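You operate a simulated robot arm through the tools that you are given. There is no shell and no other tool. Be economical: measure what you need, move in short steps, check, and stop when the job is done.

You are at the controls of a simulated robot arm. One attempt, no reset.

TASK
Put the red short tin from the top of the white bench in the beige tray there.

The check looks at the end state, three seconds after you hand in, the way a careful person would. Anything else that was tipped, shoved, dropped, spilled or broken makes it a failure.

THE ROBOT
A 6-joint arm with a two-finger parallel gripper, fixed in place. Base frame: the origin is at the foot of the arm, x ahead of it, y to its left, z up; the work surface is at about z = 0. Lengths are in m, angles in degrees, forces in N, time in s.
With the tool pointing down near the work surface it reaches from about 0.16 to 0.42 m from the base axis. Its first joint turns from -66.0 to 66.0 degrees. Payload 1.57 kg.
The tool frame sits at the grasp point between the pads (the TCP): z along the fingers, y along the line on which they close. The tips reach 0.03 m beyond it. The gripper opens to 0.08 m. The fingers are 0.017 m wide and 0.012 m thick; the gripper's body (0.04 by 0.082 m) begins 0.08 m behind the TCP.
Orientation is told as [roll, pitch, yaw] about the base's x, y, z axes, in that order, counted from this pose: with the fingers straight down and closing along the base's y, the tool's x points along the base's -x, its y along +y and its z along -z.

THE INTERFACE
- The arm moves only by the tool drive_tool. Its argument "steps" is a list of rows, each an object (a shift or turn left out is 0, a gripper value left out holds the last) with "translation": the shift along the tool's x, y, z in m, a list of three; "dr": the turn, a rotation vector about the tool's x, y, z in degrees, a list of three; "fingers": the closure, from 0 (fully open) to 1 (shut). In form: [{"translation": [dx, dy, dz], "dr": [ax, ay, az], "fingers": fingers}, ...]. A call has 1 to 10 rows; each row is the pose to reach, as a shift and turn from the pose commanded when the call began, along the tool's axes at that moment. A row lasts 0.2 s, in which the tool goes at most 0.05 m and 8.6 degrees; a call with a longer step from one row to the next is refused whole, and so is a gripper value outside its range. Where a pose cannot be reached the arm comes as near as it can. A force on the tool above 40 N (or 10 N above the force at the start of the call, whichever is more), or a blocked arm, ends the call early, and 0.2 s more pass. Each finger travels about 0.153 m/s and halts on what it meets, pressing with about 21 N; the grip force reading is that of the motor and also rises with nothing between the fingers. The clock runs only during rows and for 0.2 s after the last one: add rows that repeat a pose to give the fingers time. It gives the time, the measured TCP pose, the force on the tool (base axes), the opening and the grip force at its end, in the units of the frame above (readings bear some noise), and new pictures: "show" is both (left out), scene, wrist or none.
- Cameras (640 x 400 px; columns grow to the right, rows downward): "scene" is fixed at [0.0468, -0.3242, 0.4234]; the picture's right is [0.86, -0.51, 0.00], its down [-0.29, -0.49, -0.82] and it looks along [0.42, 0.70, -0.57] (base axes); focal length 245 px, centre (320, 200). "wrist" rides on the gripper at [0.072, -0.007, -0.122] in the tool frame; the picture's right is [0.09, 1.00, 0.00], its down [-0.84, 0.08, -0.54] and it looks along [-0.54, 0.05, 0.84] (tool axes); focal length 238 px, centre (320, 200).
- pixel_to_xyz(camera, pixels): for up to 12 pixels [column, row] of the newest picture of that camera ("zoom" is the newest enlarged one), the place [x, y, z] in the base frame of the surface seen there, good to about 0.002 m. No time passes.
- enlarge(camera, box): a new picture of the part [left, top, right, bottom] of that camera's present view, enlarged. No time passes.
- job_done(): hands the job in; it is judged then, once.

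Keep the steps short. Do not move on a guess: measure, check each grasp and each placing, and mend mistakes. In all there are 60 turns and 170 pictures (those below and enlarged ones count). Leave the gripper open and the arm clear of the work at the hand-in unless told otherwise, and finish with a single line.

The tools are called after ">>>" by a JSON object that holds its "fn" and its "kwargs". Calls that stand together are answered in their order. drive_tool: Moves the arm, as the interface text tells. Its arguments: {"type":"object","properties":{"steps":{"type":"array","items":{"type":"object","properties":{"translation":{"type":"array","items":{"type":"number"}},"dr":{"type":"array","items":{"type":"number"}},"fingers":{"type":"number"}}}},"show":{"type":"string","enum":["both","scene","wrist","none"]}},"required":["steps"]} The other tools are called the same way: pixel_to_xyz (camera, pixels) gives the place of the surface under pixels of a picture; enlarge (camera, box) takes an enlarged picture of a part of a camera's view; job_done () hands the job in.

At the start:

```text
t: 0.0
eef_pos: [0.2112, 0.0899, 0.2883]
tcp_rot: [0.1, -0.1, 0.1]
contact_force: [-0.4, -0.3, -0.4]
grip_width: 0.0803
gripper_force: 0.0
```

scene: 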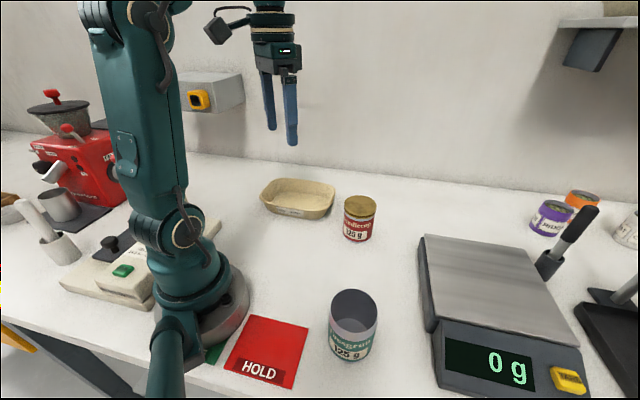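
wrist: 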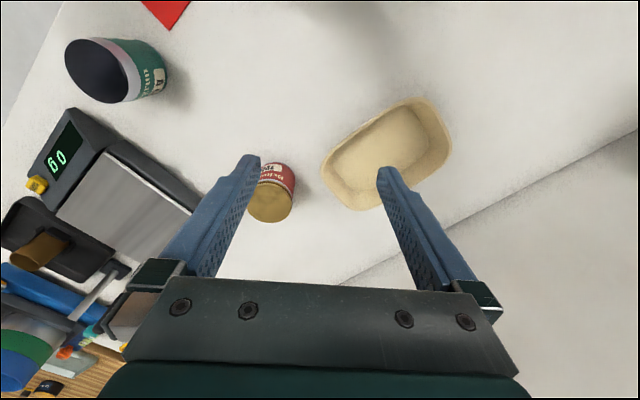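

I see the red tin at scene (359,218) and the beige tray at (298,198). I'll enlarge and measure both.

>>> {"fn": "enlarge", "kwargs": {"camera": "scene", "box": [240, 160, 400, 260]}}

>>> {"fn": "pixel_to_xyz", "kwargs": {"camera": "scene", "pixels": [[345, 205], [376, 207], [361, 197], [359, 213], [358, 240], [345, 235], [372, 238], [297, 200], [262, 196], [334, 190], [300, 218], [282, 179]]}}

>>> {"fn": "pixel_to_xyz", "kwargs": {"camera": "wrist", "pixels": [[270, 208], [252, 210], [290, 215], [270, 220], [276, 170], [390, 140], [325, 165], [365, 208], [447, 145], [420, 98], [370, 160], [415, 125]]}}

```text
4.00 times, centred on (320, 210) of scene
```

zoom: 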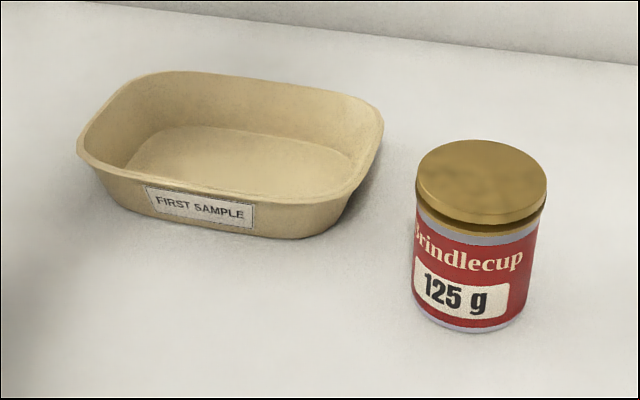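

```text
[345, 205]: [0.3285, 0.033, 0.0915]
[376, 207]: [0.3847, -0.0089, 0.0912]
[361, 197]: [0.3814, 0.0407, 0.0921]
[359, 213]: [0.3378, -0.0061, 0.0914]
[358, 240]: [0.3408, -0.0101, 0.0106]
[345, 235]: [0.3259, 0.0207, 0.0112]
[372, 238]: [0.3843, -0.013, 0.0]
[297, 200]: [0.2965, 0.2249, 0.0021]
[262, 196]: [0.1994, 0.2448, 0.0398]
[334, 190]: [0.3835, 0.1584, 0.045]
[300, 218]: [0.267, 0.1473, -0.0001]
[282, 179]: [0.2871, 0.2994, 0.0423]
```

```text
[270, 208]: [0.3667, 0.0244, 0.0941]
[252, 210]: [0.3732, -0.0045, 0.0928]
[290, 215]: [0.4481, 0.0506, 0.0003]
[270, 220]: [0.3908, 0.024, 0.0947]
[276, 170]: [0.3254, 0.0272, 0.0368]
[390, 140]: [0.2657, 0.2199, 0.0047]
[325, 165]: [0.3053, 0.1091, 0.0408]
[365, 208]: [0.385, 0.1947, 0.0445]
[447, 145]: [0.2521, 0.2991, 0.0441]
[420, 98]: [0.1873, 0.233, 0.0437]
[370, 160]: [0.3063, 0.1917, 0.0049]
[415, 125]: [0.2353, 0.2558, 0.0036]
```

The tin is centred near (0.358, 0.016), about 0.068 across and 0.092 tall. The tray is centred near (0.285, 0.205). Next I move above the tin with the tips at about z 0.13.

>>> {"fn": "drive_tool", "kwargs": {"steps": [{"translation": [-0.0245, -0.0123, 0.0213], "fingers": 0}, {"translation": [-0.049, -0.0247, 0.0427]}, {"translation": [-0.0735, -0.037, 0.064]}, {"translation": [-0.098, -0.0493, 0.0853]}, {"translation": [-0.1225, -0.0617, 0.1067]}, {"translation": [-0.147, -0.074, 0.128]}, {"translation": [-0.147, -0.074, 0.128]}]}}

```text
t: 1.6
eef_pos: [0.3567, 0.0166, 0.1612]
tcp_rot: [0.0, -0.1, 0.2]
contact_force: [0.0, -0.8, -0.2]
grip_width: 0.0799
gripper_force: 0.1
```

scene: 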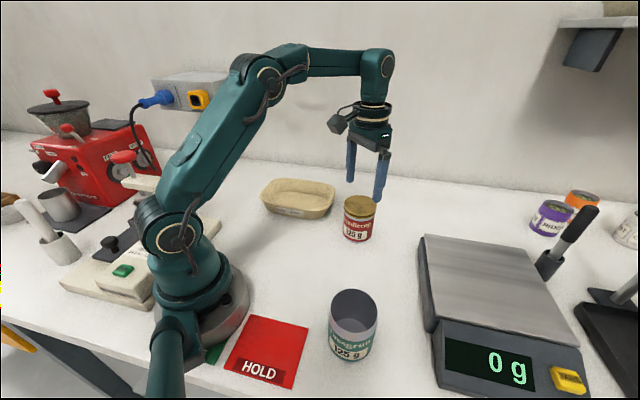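
wrist: 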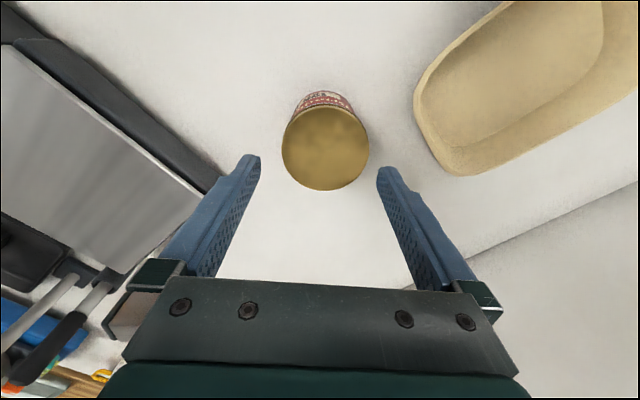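

The tin lid is at wrist (325,148). I'll measure its rim precisely, along with the near tray edges.

>>> {"fn": "pixel_to_xyz", "kwargs": {"camera": "wrist", "pixels": [[284, 148], [367, 148], [325, 110], [325, 187], [325, 148], [325, 98], [416, 95], [460, 172], [625, 120], [500, 8], [600, 60], [500, 100]]}}

>>> {"fn": "pixel_to_xyz", "kwargs": {"camera": "scene", "pixels": [[345, 206], [375, 209], [359, 212], [361, 198], [422, 250], [430, 236]]}}

```text
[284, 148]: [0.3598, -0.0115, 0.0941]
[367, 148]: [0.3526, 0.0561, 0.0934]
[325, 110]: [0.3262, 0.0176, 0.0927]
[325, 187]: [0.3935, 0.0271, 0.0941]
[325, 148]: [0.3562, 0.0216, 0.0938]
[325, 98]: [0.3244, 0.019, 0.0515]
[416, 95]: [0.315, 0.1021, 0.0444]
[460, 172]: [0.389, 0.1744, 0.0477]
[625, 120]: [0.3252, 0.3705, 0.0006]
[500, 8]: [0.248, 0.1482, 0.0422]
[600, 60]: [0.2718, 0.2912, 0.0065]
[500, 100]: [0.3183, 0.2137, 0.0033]
```

```text
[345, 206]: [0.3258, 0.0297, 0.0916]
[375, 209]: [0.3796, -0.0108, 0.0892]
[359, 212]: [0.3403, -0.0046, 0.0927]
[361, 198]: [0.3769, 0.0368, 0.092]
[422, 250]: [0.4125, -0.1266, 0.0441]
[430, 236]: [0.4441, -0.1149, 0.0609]
```

The lid centre is at about (0.358, 0.021), so I need a 4.5 mm shift in y. I'll shift, then go partway down until the tips are just above the lid, and look.

>>> {"fn": "drive_tool", "kwargs": {"steps": [{"translation": [-0.001, 0.0045, 0.01]}, {"translation": [-0.001, 0.0045, 0.03]}, {"translation": [-0.001, 0.0045, 0.03]}], "show": "wrist"}}

```text
t: 2.4
eef_pos: [0.3589, 0.0209, 0.1309]
tcp_rot: [0.2, -0.1, 0.1]
contact_force: [-0.3, 0.0, 0.0]
grip_width: 0.0801
gripper_force: 0.0
```

wrist: 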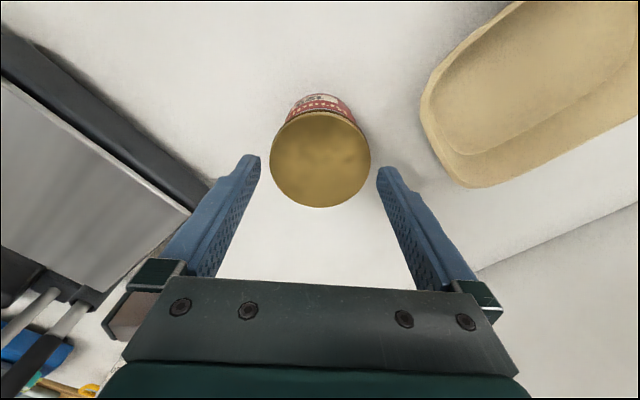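

The lid now sits centred between the fingers (270–371 against a midline of about 319). I'll descend to TCP z ≈ 0.05.

>>> {"fn": "drive_tool", "kwargs": {"steps": [{"translation": [0, 0, 0.02]}, {"translation": [0, 0, 0.04]}, {"translation": [0, 0, 0.06]}, {"translation": [0, 0, 0.08]}, {"translation": [0, 0, 0.08]}]}}

```text
t: 3.6
eef_pos: [0.3577, 0.0202, 0.0514]
tcp_rot: [0.2, -0.2, 0.1]
contact_force: [-0.6, 0.0, 0.3]
grip_width: 0.0801
gripper_force: 0.2
```

scene: 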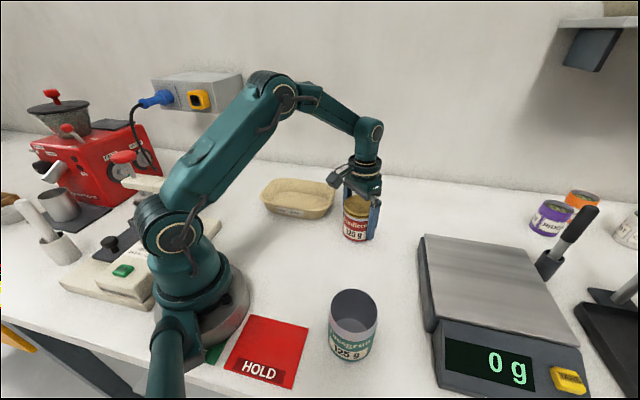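
wrist: 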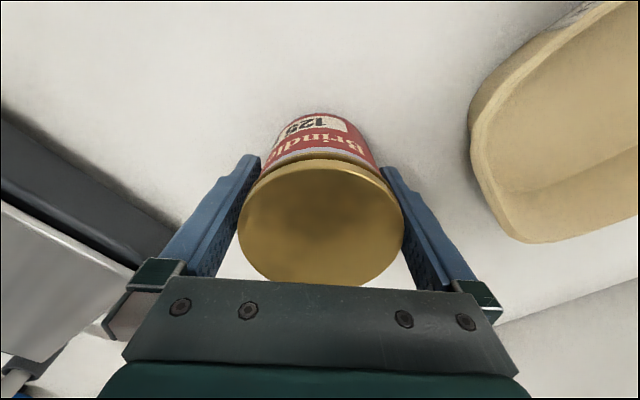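

The fingers straddle the tin without any contact force. I'll close gradually.

>>> {"fn": "drive_tool", "kwargs": {"steps": [{"fingers": 0.1}, {"fingers": 0.2}, {"fingers": 0.35}, {"fingers": 0.5}, {"fingers": 0.5}]}}

```text
t: 4.8
eef_pos: [0.3599, 0.0206, 0.0513]
tcp_rot: [0.1, -0.2, 0.2]
contact_force: [0.2, 1.3, -1.0]
grip_width: 0.0741
gripper_force: 20.9
```

scene: 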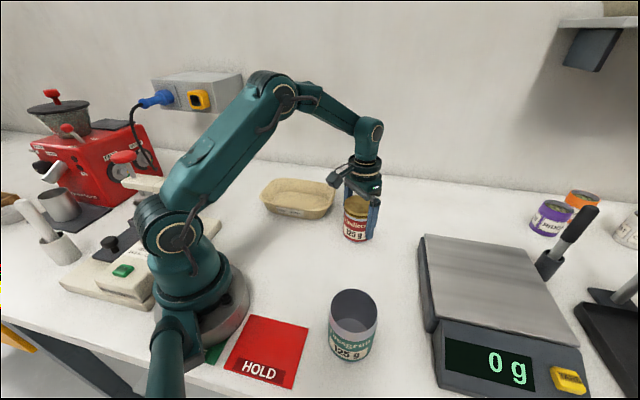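
wrist: 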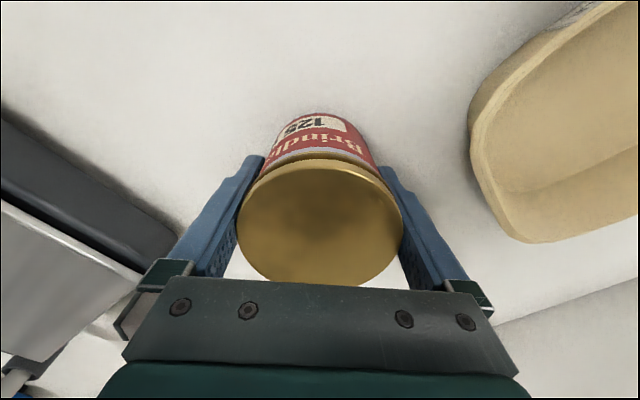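

It is gripped at 0.074 m with 20.9 N. I'll test with a small slow lift.

>>> {"fn": "drive_tool", "kwargs": {"steps": [{"translation": [0, 0, -0.005]}, {"translation": [0, 0, -0.015]}, {"translation": [0, 0, -0.02]}, {"translation": [0, 0, -0.02]}]}}

>>> {"fn": "enlarge", "kwargs": {"camera": "scene", "box": [240, 150, 400, 250]}}

```text
t: 5.8
eef_pos: [0.3591, 0.0204, 0.0696]
tcp_rot: [0.1, -0.1, 0.2]
contact_force: [-0.1, -0.9, -1.9]
grip_width: 0.0741
gripper_force: 20.7
```

scene: 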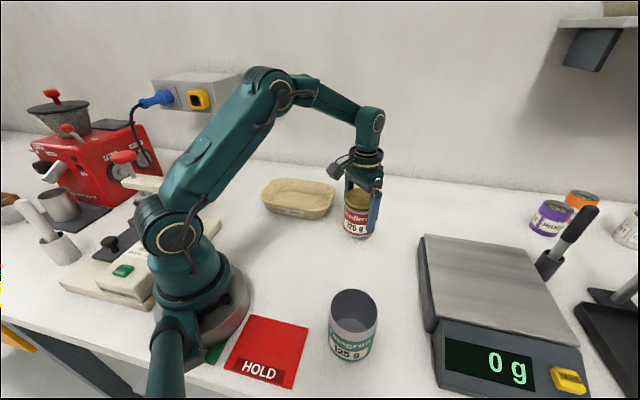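
wrist: 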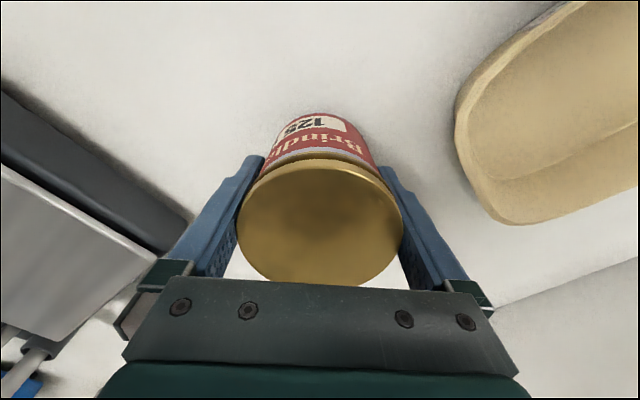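

```text
4.00 times, centred on (320, 200) of scene
```

zoom: 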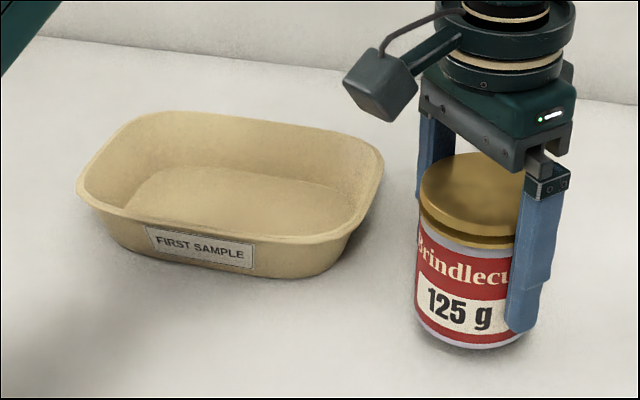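

The whole tin lifted with no slip. Now I'll measure the tray rim and floor in the zoom.

>>> {"fn": "pixel_to_xyz", "kwargs": {"camera": "zoom", "pixels": [[80, 185], [100, 150], [155, 114], [260, 115], [340, 133], [382, 165], [370, 205], [330, 236], [230, 238], [120, 208], [235, 195], [165, 185]]}}

>>> {"fn": "pixel_to_xyz", "kwargs": {"camera": "zoom", "pixels": [[130, 205], [210, 165], [280, 175], [345, 205], [310, 225], [240, 225], [200, 215], [170, 168], [355, 190], [145, 195]]}}

```text
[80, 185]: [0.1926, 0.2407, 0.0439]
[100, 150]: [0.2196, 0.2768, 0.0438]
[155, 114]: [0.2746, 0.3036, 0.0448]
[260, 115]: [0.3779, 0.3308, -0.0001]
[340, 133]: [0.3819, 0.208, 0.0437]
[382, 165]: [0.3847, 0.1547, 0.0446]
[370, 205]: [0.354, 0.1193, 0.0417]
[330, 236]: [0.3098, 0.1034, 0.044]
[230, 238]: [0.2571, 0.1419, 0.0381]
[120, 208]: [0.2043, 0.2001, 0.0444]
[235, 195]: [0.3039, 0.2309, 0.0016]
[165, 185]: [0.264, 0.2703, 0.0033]
```

```text
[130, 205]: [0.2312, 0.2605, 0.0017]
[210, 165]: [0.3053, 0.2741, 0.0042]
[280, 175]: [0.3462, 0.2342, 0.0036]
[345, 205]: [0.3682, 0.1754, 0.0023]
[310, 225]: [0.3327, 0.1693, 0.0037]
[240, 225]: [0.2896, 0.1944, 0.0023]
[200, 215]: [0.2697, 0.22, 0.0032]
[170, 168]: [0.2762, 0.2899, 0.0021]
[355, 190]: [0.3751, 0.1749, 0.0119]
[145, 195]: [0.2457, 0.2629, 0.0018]
```

The tray centre is about (0.292, 0.204), its rim is at 0.044, and its long axis points at about -42° (a closing line of 138°, so yaw ≈ +48°). I'll lift well clear of the rim first.

>>> {"fn": "drive_tool", "kwargs": {"steps": [{"translation": [0, 0, -0.015]}, {"translation": [0, 0, -0.035]}, {"translation": [0, 0, -0.055]}, {"translation": [0, 0, -0.07]}, {"translation": [0, 0, -0.07]}], "show": "none"}}

>>> {"fn": "drive_tool", "kwargs": {"steps": [{"translation": [0.008, 0.022, 0], "dr": [0, 0, -6]}, {"translation": [0.017, 0.046, 0], "dr": [0, 0, -12]}, {"translation": [0.025, 0.069, 0], "dr": [0, 0, -18]}, {"translation": [0.0335, 0.092, 0], "dr": [0, 0, -24]}, {"translation": [0.042, 0.115, 0], "dr": [0, 0, -30]}, {"translation": [0.05, 0.138, 0], "dr": [0, 0, -36]}, {"translation": [0.059, 0.161, 0], "dr": [0, 0, -42]}, {"translation": [0.067, 0.1835, 0], "dr": [0, 0, -48]}, {"translation": [0.067, 0.1835, 0], "dr": [0, 0, -48]}]}}

```text
t: 7.0
eef_pos: [0.3585, 0.0198, 0.1399]
tcp_rot: [0.0, 0.0, 0.0]
contact_force: [1.5, 0.2, -2.4]
grip_width: 0.0743
gripper_force: 20.6
```

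```text
t: 9.0
eef_pos: [0.2921, 0.2069, 0.1405]
tcp_rot: [0.0, -0.2, 48.2]
contact_force: [-0.2, 0.4, -2.5]
grip_width: 0.0743
gripper_force: 20.9
```

scene: 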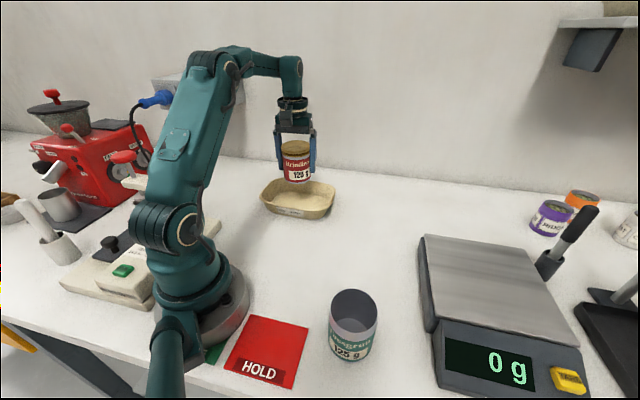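
wrist: 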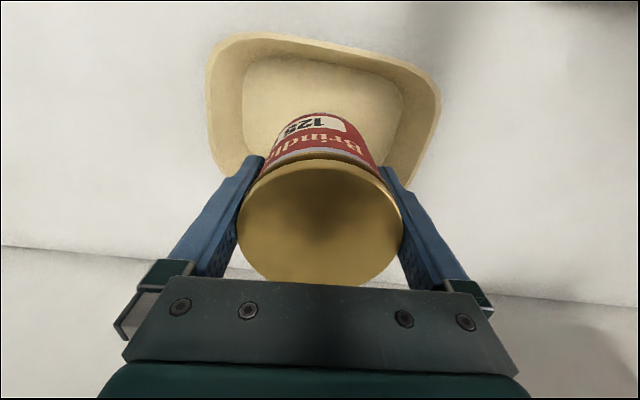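

The tin is over the tray, but in the wrist view the tray looks slightly turned. I'll measure its near edges and floor again.

>>> {"fn": "pixel_to_xyz", "kwargs": {"camera": "wrist", "pixels": [[260, 36], [390, 60], [208, 100], [220, 160], [438, 105], [420, 165], [243, 100], [402, 110], [270, 62], [370, 80], [245, 140], [395, 140]]}}

>>> {"fn": "enlarge", "kwargs": {"camera": "wrist", "box": [190, 20, 450, 183]}}

>>> {"fn": "enlarge", "kwargs": {"camera": "scene", "box": [220, 130, 380, 230]}}

```text
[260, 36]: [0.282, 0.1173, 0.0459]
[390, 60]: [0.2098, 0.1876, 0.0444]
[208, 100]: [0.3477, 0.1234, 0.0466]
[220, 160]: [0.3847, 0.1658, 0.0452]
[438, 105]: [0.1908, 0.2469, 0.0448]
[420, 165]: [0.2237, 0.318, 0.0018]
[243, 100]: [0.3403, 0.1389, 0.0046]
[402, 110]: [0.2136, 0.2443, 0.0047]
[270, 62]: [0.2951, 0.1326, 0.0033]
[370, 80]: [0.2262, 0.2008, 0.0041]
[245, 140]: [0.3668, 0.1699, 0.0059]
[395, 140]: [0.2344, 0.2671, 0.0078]
```

```text
2.45 times, centred on (320, 102) of wrist
```

zoom: 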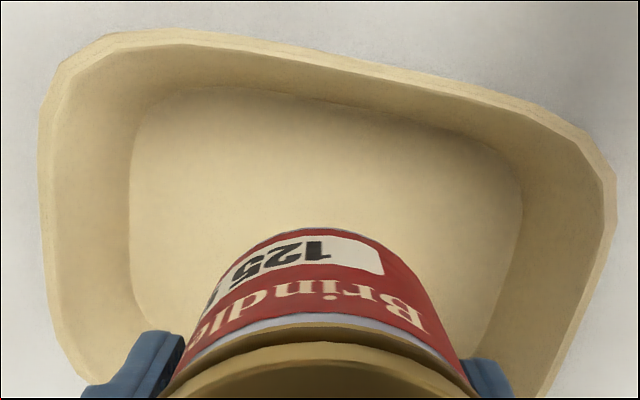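

```text
4.00 times, centred on (300, 180) of scene
```

zoom: 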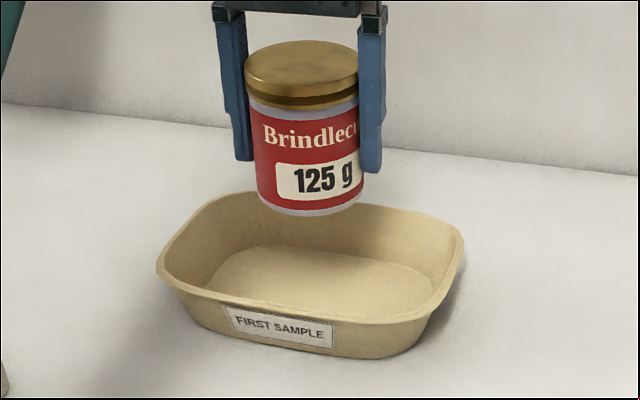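

The floor is about 0.16 × 0.10 m at z ≈ 0.004, so there is ample room. The tray centre is about (0.289, 0.204), so I'll nudge 4 mm along tool x and lower until the tin's bottom is about 8 mm above the floor.

>>> {"fn": "drive_tool", "kwargs": {"steps": [{"translation": [0.004, 0, 0.01]}, {"translation": [0.004, 0, 0.03]}, {"translation": [0.004, 0, 0.05]}, {"translation": [0.004, 0, 0.065]}, {"translation": [0.004, 0, 0.077]}, {"translation": [0.004, 0, 0.077]}]}}

>>> {"fn": "enlarge", "kwargs": {"camera": "scene", "box": [220, 130, 380, 230]}}

```text
t: 10.4
eef_pos: [0.2903, 0.2032, 0.0619]
tcp_rot: [0.0, -0.1, 48.0]
contact_force: [-0.7, 0.3, -2.7]
grip_width: 0.0741
gripper_force: 20.8
```

scene: 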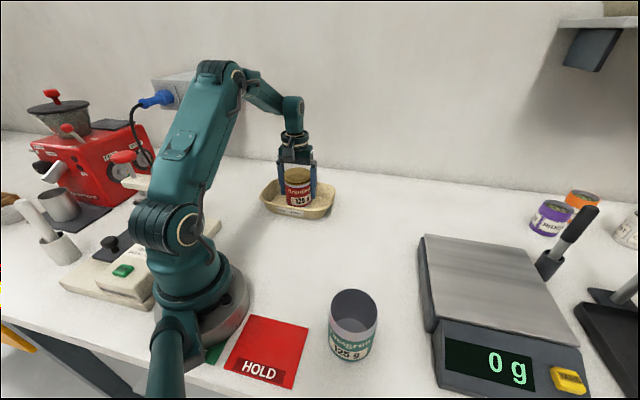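
wrist: 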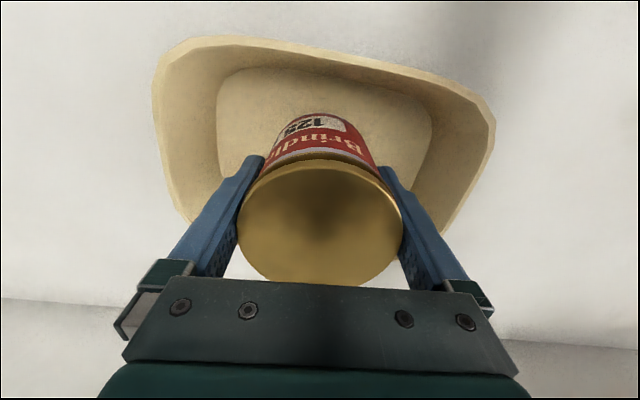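

```text
4.00 times, centred on (300, 180) of scene
```

zoom: 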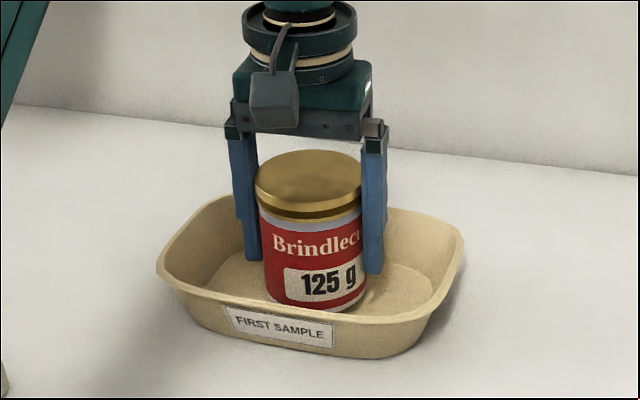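

The tin is inside the tray with fingers and walls clear and the force unchanged. I'll lower it gently to the floor in 2 mm steps.

>>> {"fn": "drive_tool", "kwargs": {"steps": [{"translation": [0, 0, 0.002]}, {"translation": [0, 0, 0.004]}, {"translation": [0, 0, 0.006]}, {"translation": [0, 0, 0.006]}], "show": "none"}}

```text
t: 11.4
eef_pos: [0.288, 0.2011, 0.058]
tcp_rot: [0.0, -0.2, 48.1]
contact_force: [-0.4, 0.7, -3.1]
grip_width: 0.0742
gripper_force: 21.1
```

There is no contact yet (-3.1 N is the tin's weight). Lowering in 1 mm steps.

>>> {"fn": "drive_tool", "kwargs": {"steps": [{"translation": [0, 0, 0.001]}, {"translation": [0, 0, 0.002]}, {"translation": [0, 0, 0.002]}]}}

>>> {"fn": "enlarge", "kwargs": {"camera": "scene", "box": [220, 130, 380, 230]}}

```text
t: 12.2
eef_pos: [0.2897, 0.2011, 0.0554]
tcp_rot: [0.1, -0.2, 48.0]
contact_force: [0.3, -0.6, -2.1]
grip_width: 0.0743
gripper_force: 21.2
```

scene: 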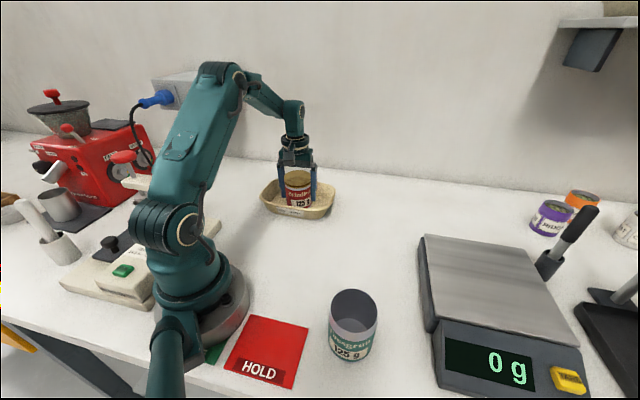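
wrist: 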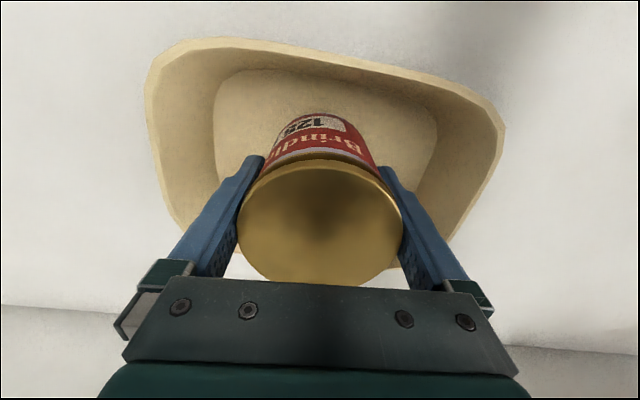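

```text
4.00 times, centred on (300, 180) of scene
```

zoom: 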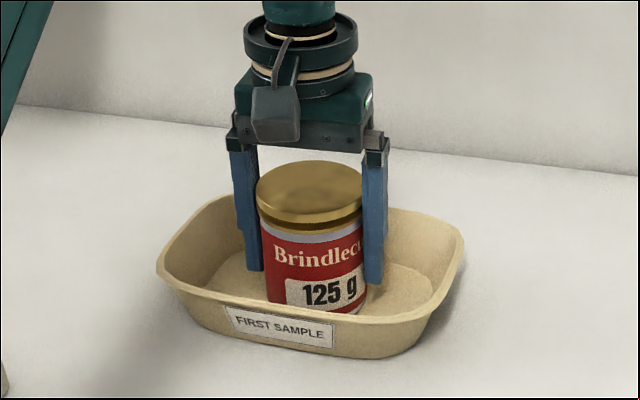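

Nearly touching. I'll continue 1 mm at a time, looking for the force to turn.

>>> {"fn": "drive_tool", "kwargs": {"steps": [{"translation": [0, 0, 0.001]}, {"translation": [0, 0, 0.001]}], "show": "none"}}

>>> {"fn": "drive_tool", "kwargs": {"steps": [{"translation": [0, 0, 0.001]}, {"translation": [0, 0, 0.001]}], "show": "none"}}

```text
t: 12.8
eef_pos: [0.2882, 0.2023, 0.0549]
tcp_rot: [-0.1, -0.1, 48.1]
contact_force: [0.1, -0.8, 3.5]
grip_width: 0.0741
gripper_force: 21.8
```

```text
t: 13.4
eef_pos: [0.2907, 0.2011, 0.0527]
tcp_rot: [0.0, -0.3, 48.0]
contact_force: [1.4, -2.0, 19.8]
grip_width: 0.0745
gripper_force: 21.3
```

The force turned from -2 to +20 N, so the tin is on the floor. I'll back off 1 mm to relieve the press, then open slowly.

>>> {"fn": "drive_tool", "kwargs": {"steps": [{"translation": [0, 0, -0.001]}, {"translation": [0, 0, -0.001]}], "show": "none"}}

>>> {"fn": "drive_tool", "kwargs": {"steps": [{"fingers": 0.06}, {"fingers": 0.04}, {"fingers": 0.02}, {"fingers": 0.0}, {"fingers": 0.0}]}}

```text
t: 14.0
eef_pos: [0.2886, 0.2027, 0.0533]
tcp_rot: [0.0, -0.1, 48.1]
contact_force: [3.8, -0.6, 7.5]
grip_width: 0.0742
gripper_force: 21.1
```

```text
t: 15.2
eef_pos: [0.2883, 0.2021, 0.0542]
tcp_rot: [0.1, -0.1, 48.0]
contact_force: [0.8, -0.3, 0.1]
grip_width: 0.0799
gripper_force: 0.1
```

scene: 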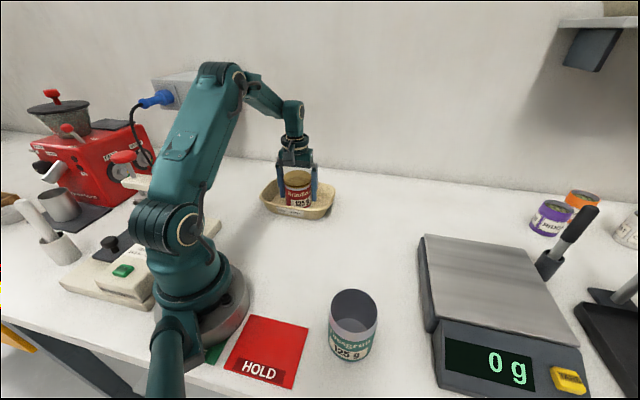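
wrist: 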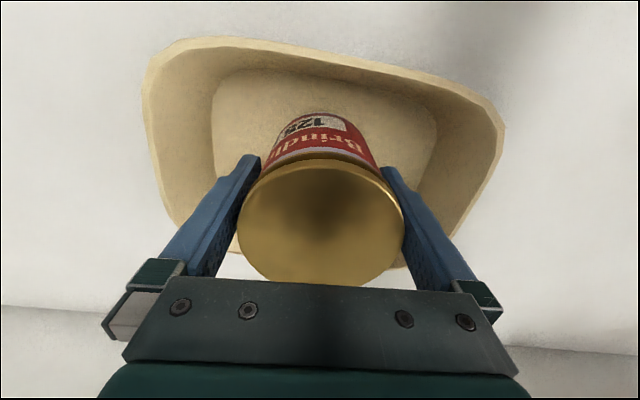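

Released, with the opening at 0.080, no force, and the lid inside the gap. I'll rise straight up slowly.

>>> {"fn": "drive_tool", "kwargs": {"steps": [{"translation": [0, 0, -0.01]}, {"translation": [0, 0, -0.025]}, {"translation": [0, 0, -0.04]}, {"translation": [0, 0, -0.06]}, {"translation": [0, 0, -0.08]}, {"translation": [0, 0, -0.11]}, {"translation": [0, 0, -0.14]}, {"translation": [0, 0, -0.14]}]}}

>>> {"fn": "enlarge", "kwargs": {"camera": "scene", "box": [220, 130, 380, 230]}}

```text
t: 17.0
eef_pos: [0.2883, 0.2035, 0.196]
tcp_rot: [0.0, -0.1, 48.1]
contact_force: [-0.4, 0.6, 0.3]
grip_width: 0.0798
gripper_force: 0.0
```

scene: 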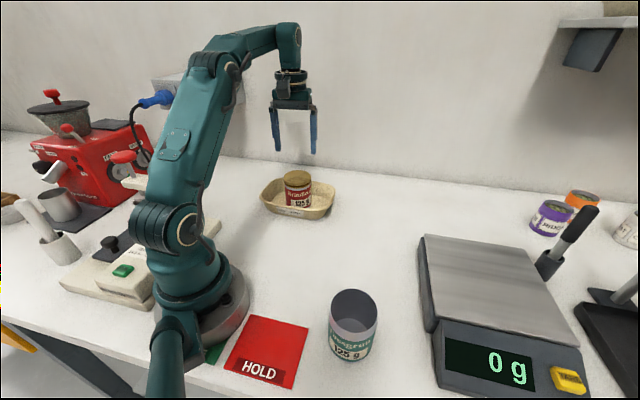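
wrist: 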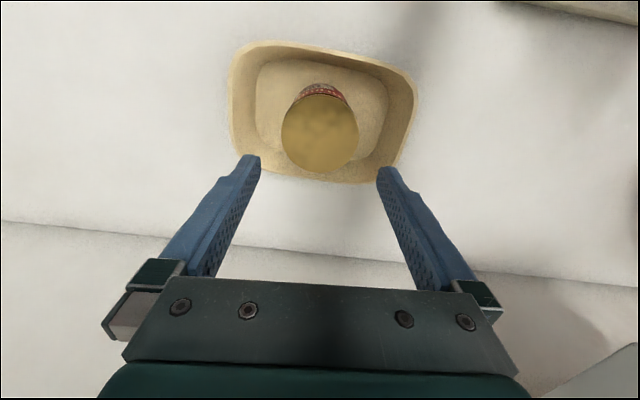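

```text
4.00 times, centred on (300, 180) of scene
```

zoom: 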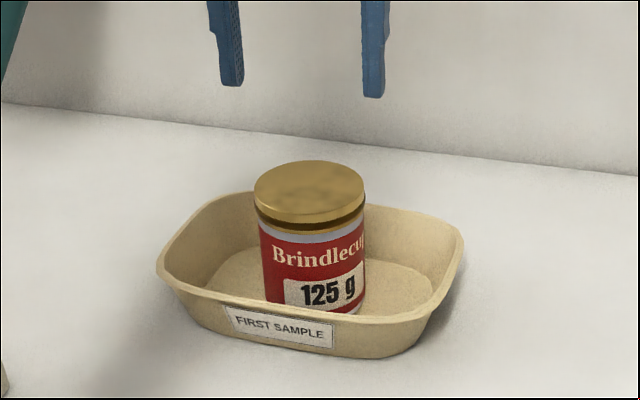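

The tin stands upright in the middle of the tray with its lid on, the tray hasn't moved, nothing else was touched, and the arm is clear with the gripper open. Handing in.

>>> {"fn": "job_done", "kwargs": {}}

```text
The job is handed in.
```

The red short tin is standing upright in the beige tray; nothing else was disturbed, and the job is handed in.
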